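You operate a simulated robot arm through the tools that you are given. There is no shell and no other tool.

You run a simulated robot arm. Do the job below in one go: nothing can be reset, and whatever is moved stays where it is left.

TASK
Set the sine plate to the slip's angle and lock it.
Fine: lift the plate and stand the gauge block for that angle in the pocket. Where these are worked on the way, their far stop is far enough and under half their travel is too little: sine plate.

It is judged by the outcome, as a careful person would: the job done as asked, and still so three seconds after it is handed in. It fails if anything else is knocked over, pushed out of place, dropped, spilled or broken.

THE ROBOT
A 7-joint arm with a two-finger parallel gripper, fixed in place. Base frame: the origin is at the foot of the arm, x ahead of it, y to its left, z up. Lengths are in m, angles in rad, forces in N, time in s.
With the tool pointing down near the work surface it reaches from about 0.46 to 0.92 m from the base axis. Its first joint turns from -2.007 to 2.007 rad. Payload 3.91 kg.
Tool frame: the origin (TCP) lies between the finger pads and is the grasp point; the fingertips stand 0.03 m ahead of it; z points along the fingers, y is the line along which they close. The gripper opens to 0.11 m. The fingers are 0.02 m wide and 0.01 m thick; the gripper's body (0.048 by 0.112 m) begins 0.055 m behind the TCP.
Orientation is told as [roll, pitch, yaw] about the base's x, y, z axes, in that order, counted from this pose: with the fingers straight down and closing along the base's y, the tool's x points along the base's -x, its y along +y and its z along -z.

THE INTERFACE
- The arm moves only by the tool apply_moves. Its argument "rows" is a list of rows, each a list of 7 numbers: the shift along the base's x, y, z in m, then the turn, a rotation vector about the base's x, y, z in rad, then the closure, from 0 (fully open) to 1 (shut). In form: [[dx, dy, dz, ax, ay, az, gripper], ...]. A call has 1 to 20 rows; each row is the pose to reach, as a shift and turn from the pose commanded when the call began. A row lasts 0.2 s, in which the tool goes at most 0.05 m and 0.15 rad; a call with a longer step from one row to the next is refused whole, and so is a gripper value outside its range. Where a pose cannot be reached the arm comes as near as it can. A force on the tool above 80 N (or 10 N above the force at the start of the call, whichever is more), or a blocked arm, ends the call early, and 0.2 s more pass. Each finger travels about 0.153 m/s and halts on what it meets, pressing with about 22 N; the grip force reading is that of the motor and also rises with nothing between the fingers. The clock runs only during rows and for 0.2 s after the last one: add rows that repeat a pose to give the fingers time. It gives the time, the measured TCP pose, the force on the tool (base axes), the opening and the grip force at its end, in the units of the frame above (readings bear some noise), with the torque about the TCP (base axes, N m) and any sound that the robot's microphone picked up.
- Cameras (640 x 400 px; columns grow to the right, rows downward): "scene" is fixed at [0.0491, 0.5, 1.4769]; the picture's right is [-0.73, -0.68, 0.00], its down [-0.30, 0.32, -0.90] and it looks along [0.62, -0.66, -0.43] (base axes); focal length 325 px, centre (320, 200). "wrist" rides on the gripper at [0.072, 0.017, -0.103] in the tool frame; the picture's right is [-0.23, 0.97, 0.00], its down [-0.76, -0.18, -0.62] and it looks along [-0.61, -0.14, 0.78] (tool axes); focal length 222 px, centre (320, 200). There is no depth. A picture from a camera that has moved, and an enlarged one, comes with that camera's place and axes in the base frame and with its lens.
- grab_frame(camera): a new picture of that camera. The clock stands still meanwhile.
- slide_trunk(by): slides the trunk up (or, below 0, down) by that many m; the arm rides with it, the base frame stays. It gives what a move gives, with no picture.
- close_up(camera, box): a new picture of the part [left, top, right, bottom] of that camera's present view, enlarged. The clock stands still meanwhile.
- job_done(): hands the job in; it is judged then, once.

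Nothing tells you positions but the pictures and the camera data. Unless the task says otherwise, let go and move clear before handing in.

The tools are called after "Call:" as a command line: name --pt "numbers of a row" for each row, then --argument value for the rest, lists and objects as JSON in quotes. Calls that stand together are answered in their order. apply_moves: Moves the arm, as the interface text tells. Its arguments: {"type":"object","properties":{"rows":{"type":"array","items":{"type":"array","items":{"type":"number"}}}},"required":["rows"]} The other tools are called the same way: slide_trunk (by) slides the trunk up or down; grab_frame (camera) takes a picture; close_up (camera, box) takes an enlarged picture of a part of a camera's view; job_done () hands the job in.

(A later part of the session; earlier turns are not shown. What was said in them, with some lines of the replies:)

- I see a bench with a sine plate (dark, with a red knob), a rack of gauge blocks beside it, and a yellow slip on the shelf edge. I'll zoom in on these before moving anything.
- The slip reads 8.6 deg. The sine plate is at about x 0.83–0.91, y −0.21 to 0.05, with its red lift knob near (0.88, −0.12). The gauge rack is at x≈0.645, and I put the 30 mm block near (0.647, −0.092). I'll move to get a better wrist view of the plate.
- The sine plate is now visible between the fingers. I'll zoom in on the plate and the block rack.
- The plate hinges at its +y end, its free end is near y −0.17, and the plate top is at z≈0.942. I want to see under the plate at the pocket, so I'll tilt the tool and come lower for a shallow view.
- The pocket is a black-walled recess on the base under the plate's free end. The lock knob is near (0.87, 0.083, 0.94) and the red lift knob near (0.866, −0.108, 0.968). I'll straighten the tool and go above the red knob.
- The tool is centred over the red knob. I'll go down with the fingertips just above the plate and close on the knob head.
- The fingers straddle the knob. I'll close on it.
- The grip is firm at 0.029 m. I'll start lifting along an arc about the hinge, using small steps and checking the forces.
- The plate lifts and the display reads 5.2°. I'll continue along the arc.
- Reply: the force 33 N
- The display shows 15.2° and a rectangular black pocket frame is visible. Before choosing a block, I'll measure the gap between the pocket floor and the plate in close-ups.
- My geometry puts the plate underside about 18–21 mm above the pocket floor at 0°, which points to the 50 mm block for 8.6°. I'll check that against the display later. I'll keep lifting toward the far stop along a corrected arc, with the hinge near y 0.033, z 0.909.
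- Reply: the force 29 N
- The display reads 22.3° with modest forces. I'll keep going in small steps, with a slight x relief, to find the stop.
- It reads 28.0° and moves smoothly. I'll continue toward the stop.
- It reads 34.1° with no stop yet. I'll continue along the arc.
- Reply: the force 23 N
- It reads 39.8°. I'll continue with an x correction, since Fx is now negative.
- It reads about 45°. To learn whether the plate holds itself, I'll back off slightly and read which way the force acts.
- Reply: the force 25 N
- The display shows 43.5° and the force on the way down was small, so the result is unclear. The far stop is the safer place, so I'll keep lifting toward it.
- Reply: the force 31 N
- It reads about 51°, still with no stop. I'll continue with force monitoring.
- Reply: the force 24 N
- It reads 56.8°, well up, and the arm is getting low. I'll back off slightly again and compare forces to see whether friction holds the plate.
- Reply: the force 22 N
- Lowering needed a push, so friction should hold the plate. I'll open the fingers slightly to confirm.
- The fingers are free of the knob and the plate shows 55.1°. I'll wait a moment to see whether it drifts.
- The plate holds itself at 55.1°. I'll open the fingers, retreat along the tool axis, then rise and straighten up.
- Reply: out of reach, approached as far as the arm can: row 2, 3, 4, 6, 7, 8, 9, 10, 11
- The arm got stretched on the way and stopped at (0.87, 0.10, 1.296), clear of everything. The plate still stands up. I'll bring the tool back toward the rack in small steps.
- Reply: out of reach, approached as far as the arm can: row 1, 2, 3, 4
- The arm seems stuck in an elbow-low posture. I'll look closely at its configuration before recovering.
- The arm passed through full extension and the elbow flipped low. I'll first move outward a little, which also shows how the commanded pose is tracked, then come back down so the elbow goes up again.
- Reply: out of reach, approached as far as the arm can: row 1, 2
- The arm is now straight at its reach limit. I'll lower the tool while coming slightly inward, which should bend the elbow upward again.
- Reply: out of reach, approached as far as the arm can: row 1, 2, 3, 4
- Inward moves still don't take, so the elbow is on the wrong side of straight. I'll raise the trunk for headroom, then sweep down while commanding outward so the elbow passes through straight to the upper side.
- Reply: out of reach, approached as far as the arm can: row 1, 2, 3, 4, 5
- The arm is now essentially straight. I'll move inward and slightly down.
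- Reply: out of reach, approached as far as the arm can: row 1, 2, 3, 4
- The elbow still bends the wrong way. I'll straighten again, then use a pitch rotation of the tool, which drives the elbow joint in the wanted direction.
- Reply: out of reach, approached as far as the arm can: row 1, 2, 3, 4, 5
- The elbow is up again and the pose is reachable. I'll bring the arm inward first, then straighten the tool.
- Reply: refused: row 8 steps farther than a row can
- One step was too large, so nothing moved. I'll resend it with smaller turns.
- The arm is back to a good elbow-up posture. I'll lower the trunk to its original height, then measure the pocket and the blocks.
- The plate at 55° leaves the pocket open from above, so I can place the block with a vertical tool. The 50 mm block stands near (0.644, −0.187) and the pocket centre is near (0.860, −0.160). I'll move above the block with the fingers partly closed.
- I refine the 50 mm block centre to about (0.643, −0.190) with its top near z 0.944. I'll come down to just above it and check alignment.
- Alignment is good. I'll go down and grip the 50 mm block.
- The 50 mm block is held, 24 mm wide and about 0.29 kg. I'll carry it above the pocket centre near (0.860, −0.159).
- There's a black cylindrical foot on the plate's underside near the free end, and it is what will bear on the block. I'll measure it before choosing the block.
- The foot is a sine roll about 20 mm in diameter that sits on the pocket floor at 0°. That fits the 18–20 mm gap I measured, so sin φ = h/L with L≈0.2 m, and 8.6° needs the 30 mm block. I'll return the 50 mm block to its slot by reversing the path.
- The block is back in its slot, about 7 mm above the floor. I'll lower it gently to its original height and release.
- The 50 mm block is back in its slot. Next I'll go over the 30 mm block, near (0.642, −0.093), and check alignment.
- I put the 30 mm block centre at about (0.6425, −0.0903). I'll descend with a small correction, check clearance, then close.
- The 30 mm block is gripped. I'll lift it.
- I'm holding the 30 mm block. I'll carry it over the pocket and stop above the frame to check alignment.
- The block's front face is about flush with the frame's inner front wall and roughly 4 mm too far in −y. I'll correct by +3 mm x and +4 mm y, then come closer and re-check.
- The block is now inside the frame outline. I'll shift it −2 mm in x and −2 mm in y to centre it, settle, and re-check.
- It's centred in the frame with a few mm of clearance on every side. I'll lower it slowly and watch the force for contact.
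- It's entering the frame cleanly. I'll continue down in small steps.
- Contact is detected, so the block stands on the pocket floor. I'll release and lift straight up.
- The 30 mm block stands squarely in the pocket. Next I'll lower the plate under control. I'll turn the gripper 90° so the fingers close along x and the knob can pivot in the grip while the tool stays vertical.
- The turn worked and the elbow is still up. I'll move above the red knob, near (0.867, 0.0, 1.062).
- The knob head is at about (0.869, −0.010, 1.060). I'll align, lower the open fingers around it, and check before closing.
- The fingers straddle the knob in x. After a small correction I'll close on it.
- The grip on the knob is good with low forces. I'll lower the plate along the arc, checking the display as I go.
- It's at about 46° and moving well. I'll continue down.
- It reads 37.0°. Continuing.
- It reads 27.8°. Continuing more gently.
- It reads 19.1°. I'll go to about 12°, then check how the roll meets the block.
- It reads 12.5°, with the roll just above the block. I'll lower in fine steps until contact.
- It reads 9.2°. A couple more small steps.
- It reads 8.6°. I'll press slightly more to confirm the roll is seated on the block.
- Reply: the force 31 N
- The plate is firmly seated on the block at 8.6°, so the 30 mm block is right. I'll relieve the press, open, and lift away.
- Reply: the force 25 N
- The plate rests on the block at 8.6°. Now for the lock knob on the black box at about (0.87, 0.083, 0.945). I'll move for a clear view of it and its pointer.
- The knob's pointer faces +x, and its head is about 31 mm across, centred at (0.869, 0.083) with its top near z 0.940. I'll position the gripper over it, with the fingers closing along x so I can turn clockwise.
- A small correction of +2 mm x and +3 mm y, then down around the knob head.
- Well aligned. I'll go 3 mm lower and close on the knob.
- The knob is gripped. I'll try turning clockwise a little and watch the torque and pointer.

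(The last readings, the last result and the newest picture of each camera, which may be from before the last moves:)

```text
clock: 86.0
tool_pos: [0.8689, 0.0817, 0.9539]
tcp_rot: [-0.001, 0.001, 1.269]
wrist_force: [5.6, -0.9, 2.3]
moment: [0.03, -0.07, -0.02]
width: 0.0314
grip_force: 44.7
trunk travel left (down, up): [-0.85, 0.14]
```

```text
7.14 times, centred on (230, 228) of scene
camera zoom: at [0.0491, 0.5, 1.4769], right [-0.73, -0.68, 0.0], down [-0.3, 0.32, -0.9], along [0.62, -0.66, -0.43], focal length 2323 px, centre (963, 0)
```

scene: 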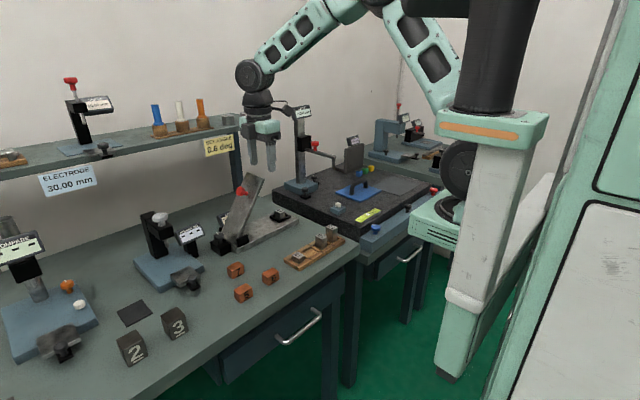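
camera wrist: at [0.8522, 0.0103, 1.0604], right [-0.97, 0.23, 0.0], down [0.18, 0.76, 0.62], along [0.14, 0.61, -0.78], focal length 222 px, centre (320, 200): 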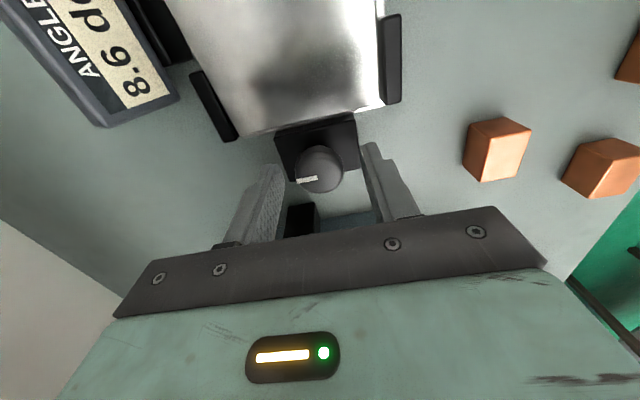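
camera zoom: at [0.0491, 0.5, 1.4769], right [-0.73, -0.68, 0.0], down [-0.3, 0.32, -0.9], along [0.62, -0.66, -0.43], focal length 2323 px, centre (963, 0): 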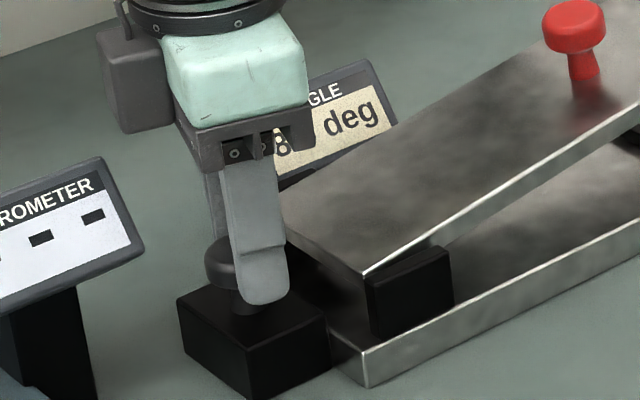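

The knob turns with the gripper at low torque, so clockwise is free. I'll continue in stages.

Call:
apply_moves --pt "0 0 0 0 0 -0.12 1" --pt "0 0 0 0 0 -0.24 1" --pt "0 0 0 0 0 -0.36 1" --pt "0 0 0 0 0 -0.48 1" --pt "0 0 0 0 0 -0.6 1" --pt "0 0 0 0 0 -0.6 1"

Call:
close_up --camera "wrist" --box '[240, 100, 400, 200]'

Call:
close_up --camera "scene" --box '[190, 190, 290, 260]'

```text
clock: 87.4
tool_pos: [0.8676, 0.0832, 0.9536]
tcp_rot: [0.001, 0.004, 0.672]
wrist_force: [-10.3, 6.3, 2.4]
moment: [0.23, 0.2, 0.07]
width: 0.0317
grip_force: 44.7
trunk travel left (down, up): [-0.85, 0.14]
```

```text
4.00 times, centred on (320, 150) of wrist
camera zoom: at [0.8006, 0.0507, 1.0577], right [-0.43, 0.9, 0.0], down [0.71, 0.33, 0.62], along [0.56, 0.27, -0.78], focal length 888 px, centre (320, 400)
```

zoom: 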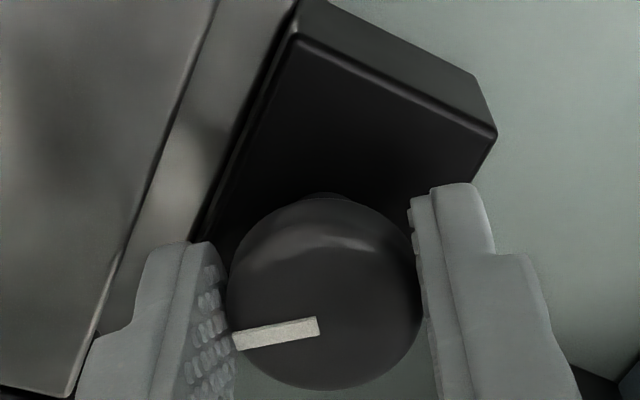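

```text
5.71 times, centred on (240, 225) of scene
camera zoom: at [0.0491, 0.5, 1.4769], right [-0.73, -0.68, 0.0], down [-0.3, 0.32, -0.9], along [0.62, -0.66, -0.43], focal length 1858 px, centre (777, 57)
```

zoom: 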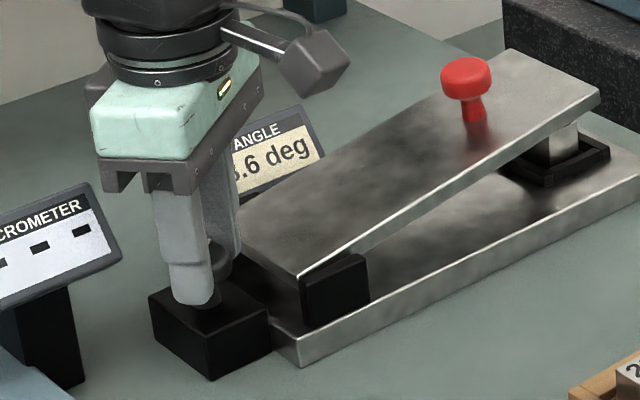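

Still turning freely at about 52°. I'll continue toward 90°, watching the force near the plate edge.

Call:
apply_moves --pt "0 0 0 0 0 -0.12 1" --pt "0 0 0 0 0 -0.24 1" --pt "0 0 0 0 0 -0.36 1" --pt "0 0 0 0 0 -0.36 1"

Call:
close_up --camera "wrist" --box '[220, 100, 400, 210]'

Call:
close_up --camera "scene" --box '[190, 190, 290, 260]'

```text
clock: 88.4
tool_pos: [0.8663, 0.0844, 0.9529]
tcp_rot: [0.0, 0.004, 0.31]
wrist_force: [-20.6, 12.9, -0.3]
moment: [0.48, 0.2, 0.06]
width: 0.0314
grip_force: 44.9
trunk travel left (down, up): [-0.85, 0.14]
```

```text
3.56 times, centred on (310, 155) of wrist
camera zoom: at [0.7933, 0.0775, 1.0578], right [-0.08, 1.0, 0.0], down [0.78, 0.06, 0.62], along [0.62, 0.05, -0.78], focal length 790 px, centre (356, 360)
```

zoom: 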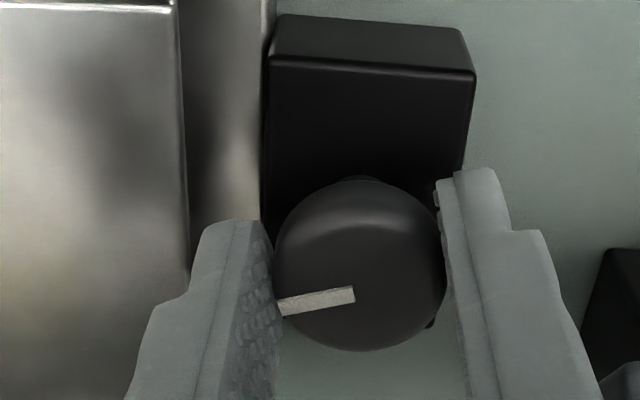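

```text
5.71 times, centred on (240, 225) of scene
camera zoom: at [0.0491, 0.5, 1.4769], right [-0.73, -0.68, 0.0], down [-0.3, 0.32, -0.9], along [0.62, -0.66, -0.43], focal length 1858 px, centre (777, 57)
```

zoom: 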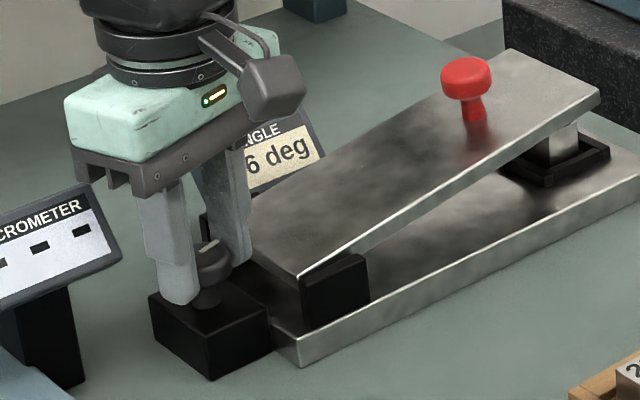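

The pointer follows and clearance is fine. I'll relieve the side force and continue past 90° to find the stop.

Call:
apply_moves --pt "-0.001 0.0005 0 0 0 -0.1 1" --pt "-0.002 0.001 0 0 0 -0.2 1" --pt "-0.002 0.0015 0 0 0 -0.31 1" --pt "-0.002 0.0015 0 0 0 -0.31 1"

Call:
close_up --camera "wrist" --box '[220, 100, 400, 210]'

```text
clock: 89.4
tool_pos: [0.8664, 0.0854, 0.9548]
tcp_rot: [0.0, 0.001, 0.0]
wrist_force: [-6.2, 19.0, -8.2]
moment: [0.54, 0.0, 0.04]
width: 0.0316
grip_force: 45.1
trunk travel left (down, up): [-0.85, 0.14]
```

```text
3.56 times, centred on (310, 155) of wrist
camera zoom: at [0.7943, 0.1013, 1.0575], right [0.23, 0.97, 0.0], down [0.76, -0.18, 0.62], along [0.61, -0.14, -0.78], focal length 790 px, centre (356, 360)
```

zoom: 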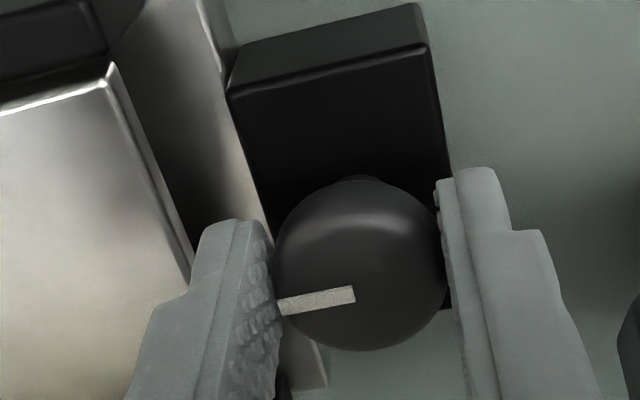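

It has turned a full 90° with no stop felt yet. I'll go a little further to find the end.

Call:
apply_moves --pt "0 0.001 0 0 0 -0.1 1" --pt "0 0.001 0 0 0 -0.2 1" --pt "0 0.001 0 0 0 -0.3 1" --pt "0 0.001 0 0 0 -0.3 1"

Call:
close_up --camera "wrist" --box '[220, 100, 400, 210]'

Call:
close_up --camera "scene" --box '[190, 190, 290, 260]'

```text
clock: 90.4
tool_pos: [0.8675, 0.0865, 0.9543]
tcp_rot: [0.0, 0.003, -0.297]
wrist_force: [-1.1, 23.2, -4.6]
moment: [0.63, -0.19, 0.66]
width: 0.0313
grip_force: 45.0
trunk travel left (down, up): [-0.85, 0.14]
```

```text
3.56 times, centred on (310, 155) of wrist
camera zoom: at [0.8032, 0.1227, 1.0579], right [0.5, 0.86, 0.0], down [0.68, -0.39, 0.62], along [0.54, -0.31, -0.78], focal length 790 px, centre (356, 360)
```

zoom: 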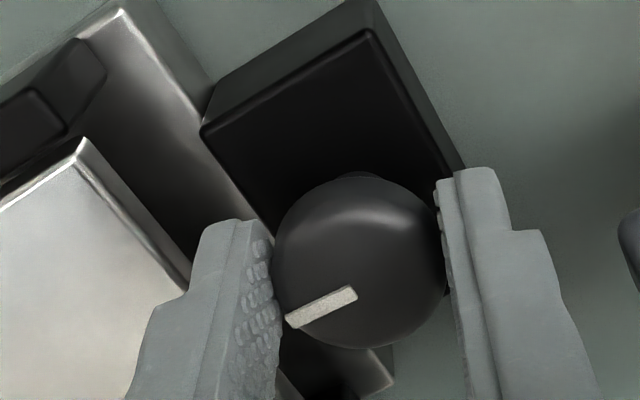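

```text
5.71 times, centred on (240, 225) of scene
camera zoom: at [0.0491, 0.5, 1.4769], right [-0.73, -0.68, 0.0], down [-0.3, 0.32, -0.9], along [0.62, -0.66, -0.43], focal length 1858 px, centre (777, 57)
```

zoom: 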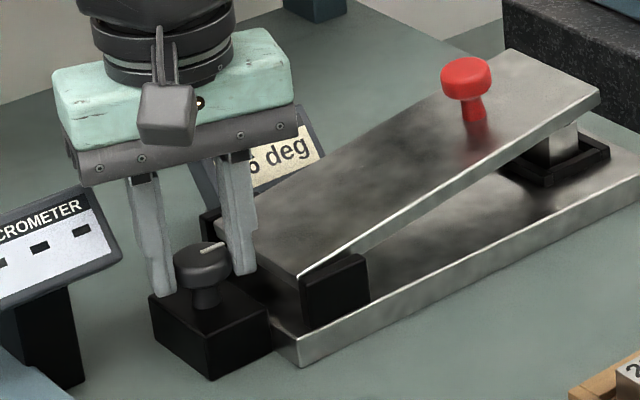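

The pointer slipped in the grip and the torque rose to 0.66 N·m, so the knob is at its far stop after about 90°. I'll open just enough to clear the knob, because the plate end is close, and lift straight up.

Call:
apply_moves --pt "0 0 0 0 0 0 0.68" --pt "0 0 0 0 0 0 0.64" --pt "0 0 0 0 0 0 0.63"

Call:
apply_moves --pt "0 0 0.015 0 0 0 0.63" --pt "0 0 0.04 0 0 0 0.63" --pt "0 0 0.08 0 0 0 0.6" --pt "0 0 0.12 0 0 0 0.5" --pt "-0.03 0 0.14 0 0 0.1 0.4" --pt "-0.07 0 0.15 0 0 0.2 0.4" --pt "-0.11 0 0.15 0 0 0.3 0.4"

Call:
close_up --camera "scene" --box '[190, 190, 310, 260]'

Call:
grab_frame --camera "wrist"

```text
clock: 91.2
tool_pos: [0.868, 0.0832, 0.9534]
tcp_rot: [-0.001, -0.002, -0.298]
wrist_force: [0.8, 11.3, 0.7]
moment: [0.29, -0.01, 0.01]
width: 0.0371
grip_force: 0.1
trunk travel left (down, up): [-0.85, 0.14]
```

```text
clock: 92.8
tool_pos: [0.7543, 0.0873, 1.1051]
tcp_rot: [0.0, 0.002, 0.001]
wrist_force: [0.5, 0.2, -0.4]
moment: [-0.04, 0.06, 0.0]
width: 0.0662
grip_force: 0.0
trunk travel left (down, up): [-0.85, 0.14]
```

```text
5.33 times, centred on (250, 225) of scene
camera zoom: at [0.0491, 0.5, 1.4769], right [-0.73, -0.68, 0.0], down [-0.3, 0.32, -0.9], along [0.62, -0.66, -0.43], focal length 1734 px, centre (693, 67)
```

zoom: 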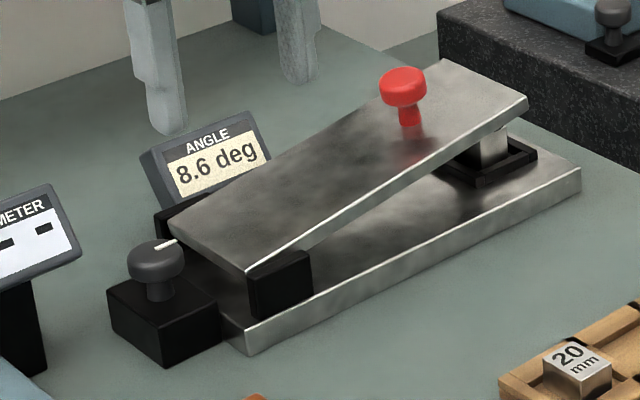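

```text
taken
camera wrist: at [0.6826, 0.1027, 1.2094], right [0.22, 0.97, 0.0], down [0.76, -0.17, 0.62], along [0.61, -0.14, -0.78], focal length 222 px, centre (320, 200)
```

wrist: 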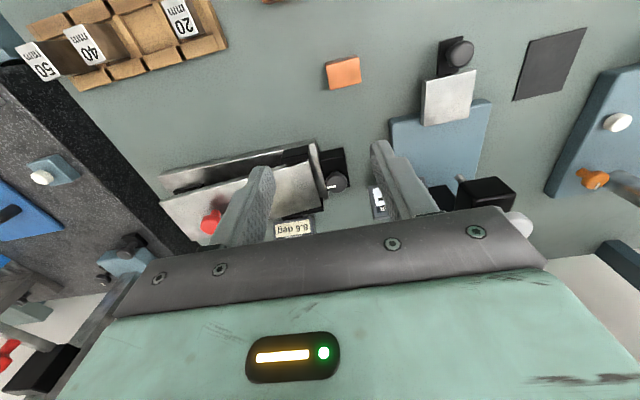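

The pointer is at its far stop facing −y, the display holds 8.6°, and the block is under the roll. I'll retreat further and do a final check of the whole scene.

Call:
apply_moves --pt "-0.04 -0.02 0.03 0 0 0 0.2" --pt "-0.08 -0.05 0.06 0 0 0 0" --pt "-0.12 -0.08 0.09 0 0 0 0" --pt "-0.15 -0.11 0.1 0 0 0 0" --pt "-0.15 -0.12 0.1 0 0 0 0" --pt "-0.15 -0.12 0.1 0 0 0 0" --pt "-0.15 -0.12 0.1 0 0 0 0" --pt "-0.15 -0.12 0.1 0 0 0 0"

Call:
grab_frame --camera "scene"

Call:
close_up --camera "scene" --box '[200, 190, 320, 260]'

Call:
grab_frame --camera "wrist"

```text
refused: row 1 steps farther than a row can; nothing moved
```

```text
taken
```

scene: 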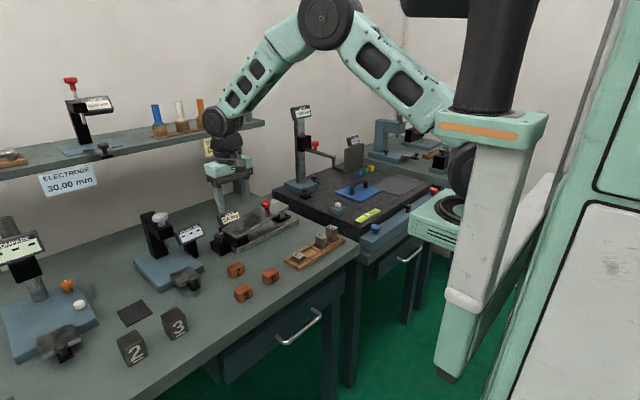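

```text
5.33 times, centred on (260, 225) of scene
camera zoom: at [0.0491, 0.5, 1.4769], right [-0.73, -0.68, 0.0], down [-0.3, 0.32, -0.9], along [0.62, -0.66, -0.43], focal length 1734 px, centre (640, 67)
```

zoom: 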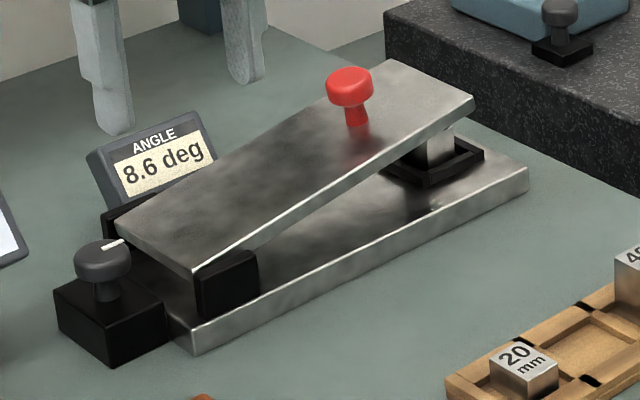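

```text
taken
camera wrist: at [0.6826, 0.1027, 1.2094], right [0.22, 0.97, 0.0], down [0.76, -0.17, 0.62], along [0.61, -0.14, -0.78], focal length 222 px, centre (320, 200)
```

wrist: 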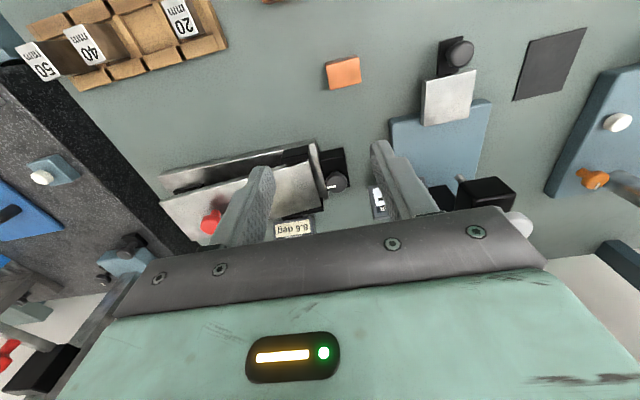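

The steps were too large. I'll retreat with smaller ones and let a few seconds pass to confirm the setting stays stable.

Call:
apply_moves --pt "-0.03 -0.01 0.02 0 0 0 0.2" --pt "-0.06 -0.03 0.04 0 0 0 0" --pt "-0.09 -0.05 0.06 0 0 0 0" --pt "-0.12 -0.07 0.08 0 0 0 0" --pt "-0.14 -0.09 0.1 0 0 0 0" --pt "-0.15 -0.11 0.1 0 0 0 0" --pt "-0.15 -0.11 0.1 0 0 0 0" --pt "-0.15 -0.11 0.1 0 0 0 0" --pt "-0.15 -0.11 0.1 0 0 0 0" --pt "-0.15 -0.11 0.1 0 0 0 0" --pt "-0.15 -0.11 0.1 0 0 0 0" --pt "-0.15 -0.11 0.1 0 0 0 0"

Call:
grab_frame --camera "scene"

Call:
close_up --camera "scene" --box '[200, 190, 360, 280]'

Call:
grab_frame --camera "wrist"

```text
clock: 95.4
tool_pos: [0.6079, -0.0244, 1.2065]
tcp_rot: [0.001, 0.002, 0.002]
wrist_force: [0.3, 0.1, 0.0]
moment: [0.0, 0.0, 0.02]
width: 0.11
grip_force: 0.0
trunk travel left (down, up): [-0.85, 0.14]
```

```text
taken
```

scene: 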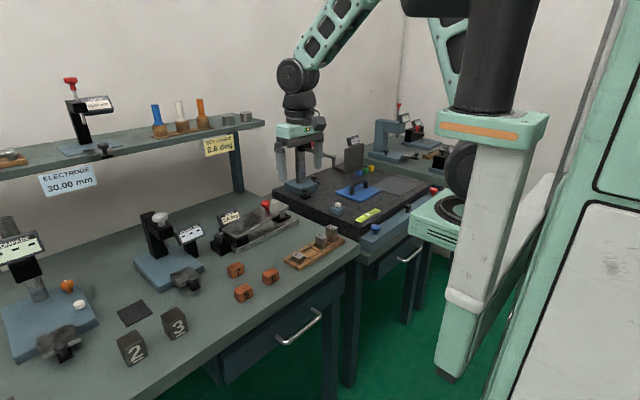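

```text
4.00 times, centred on (280, 235) of scene
camera zoom: at [0.0491, 0.5, 1.4769], right [-0.73, -0.68, 0.0], down [-0.3, 0.32, -0.9], along [0.62, -0.66, -0.43], focal length 1301 px, centre (480, 60)
```

zoom: 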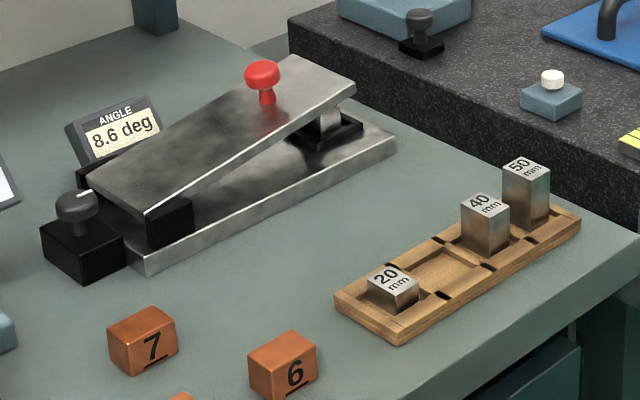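

```text
taken
camera wrist: at [0.5354, -0.0088, 1.3106], right [0.23, 0.97, 0.0], down [0.76, -0.18, 0.62], along [0.61, -0.14, -0.78], focal length 222 px, centre (320, 200)
```

wrist: 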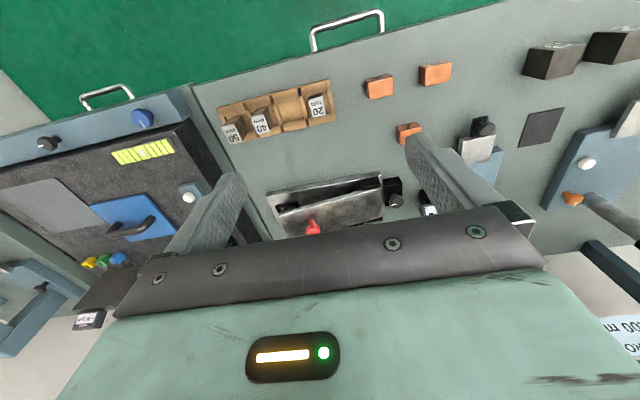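

The plate reads a steady 8.6° on the 30 mm block and the lock knob is at its far stop. The other blocks are in the rack, nothing else has moved, and the arm is clear, so I'm handing in the job.

Call:
job_done

```text
The job is handed in.
```

The sine plate is set to the slip's 8.6° on the 30 mm gauge block. The lock knob is turned fully clockwise to its stop, and the job is handed in.

- **Angle:** the display read a steady 8.6° when I handed in. Pressing the plate down harder did not change it, so the plate is seated on the block.
- **Lock:** the knob turned about 90° before it hit its stop. I took that as locked and did not try lifting the plate to prove it.
- **Block choice:** I first picked up the 50 mm block by mistake. I put it back in its own rack slot before anything was lowered onto it.
- **Rest of the scene:** the 20, 40 and 50 mm blocks are in the rack, and I saw nothing else out of place in the final pictures. The arm was clear.
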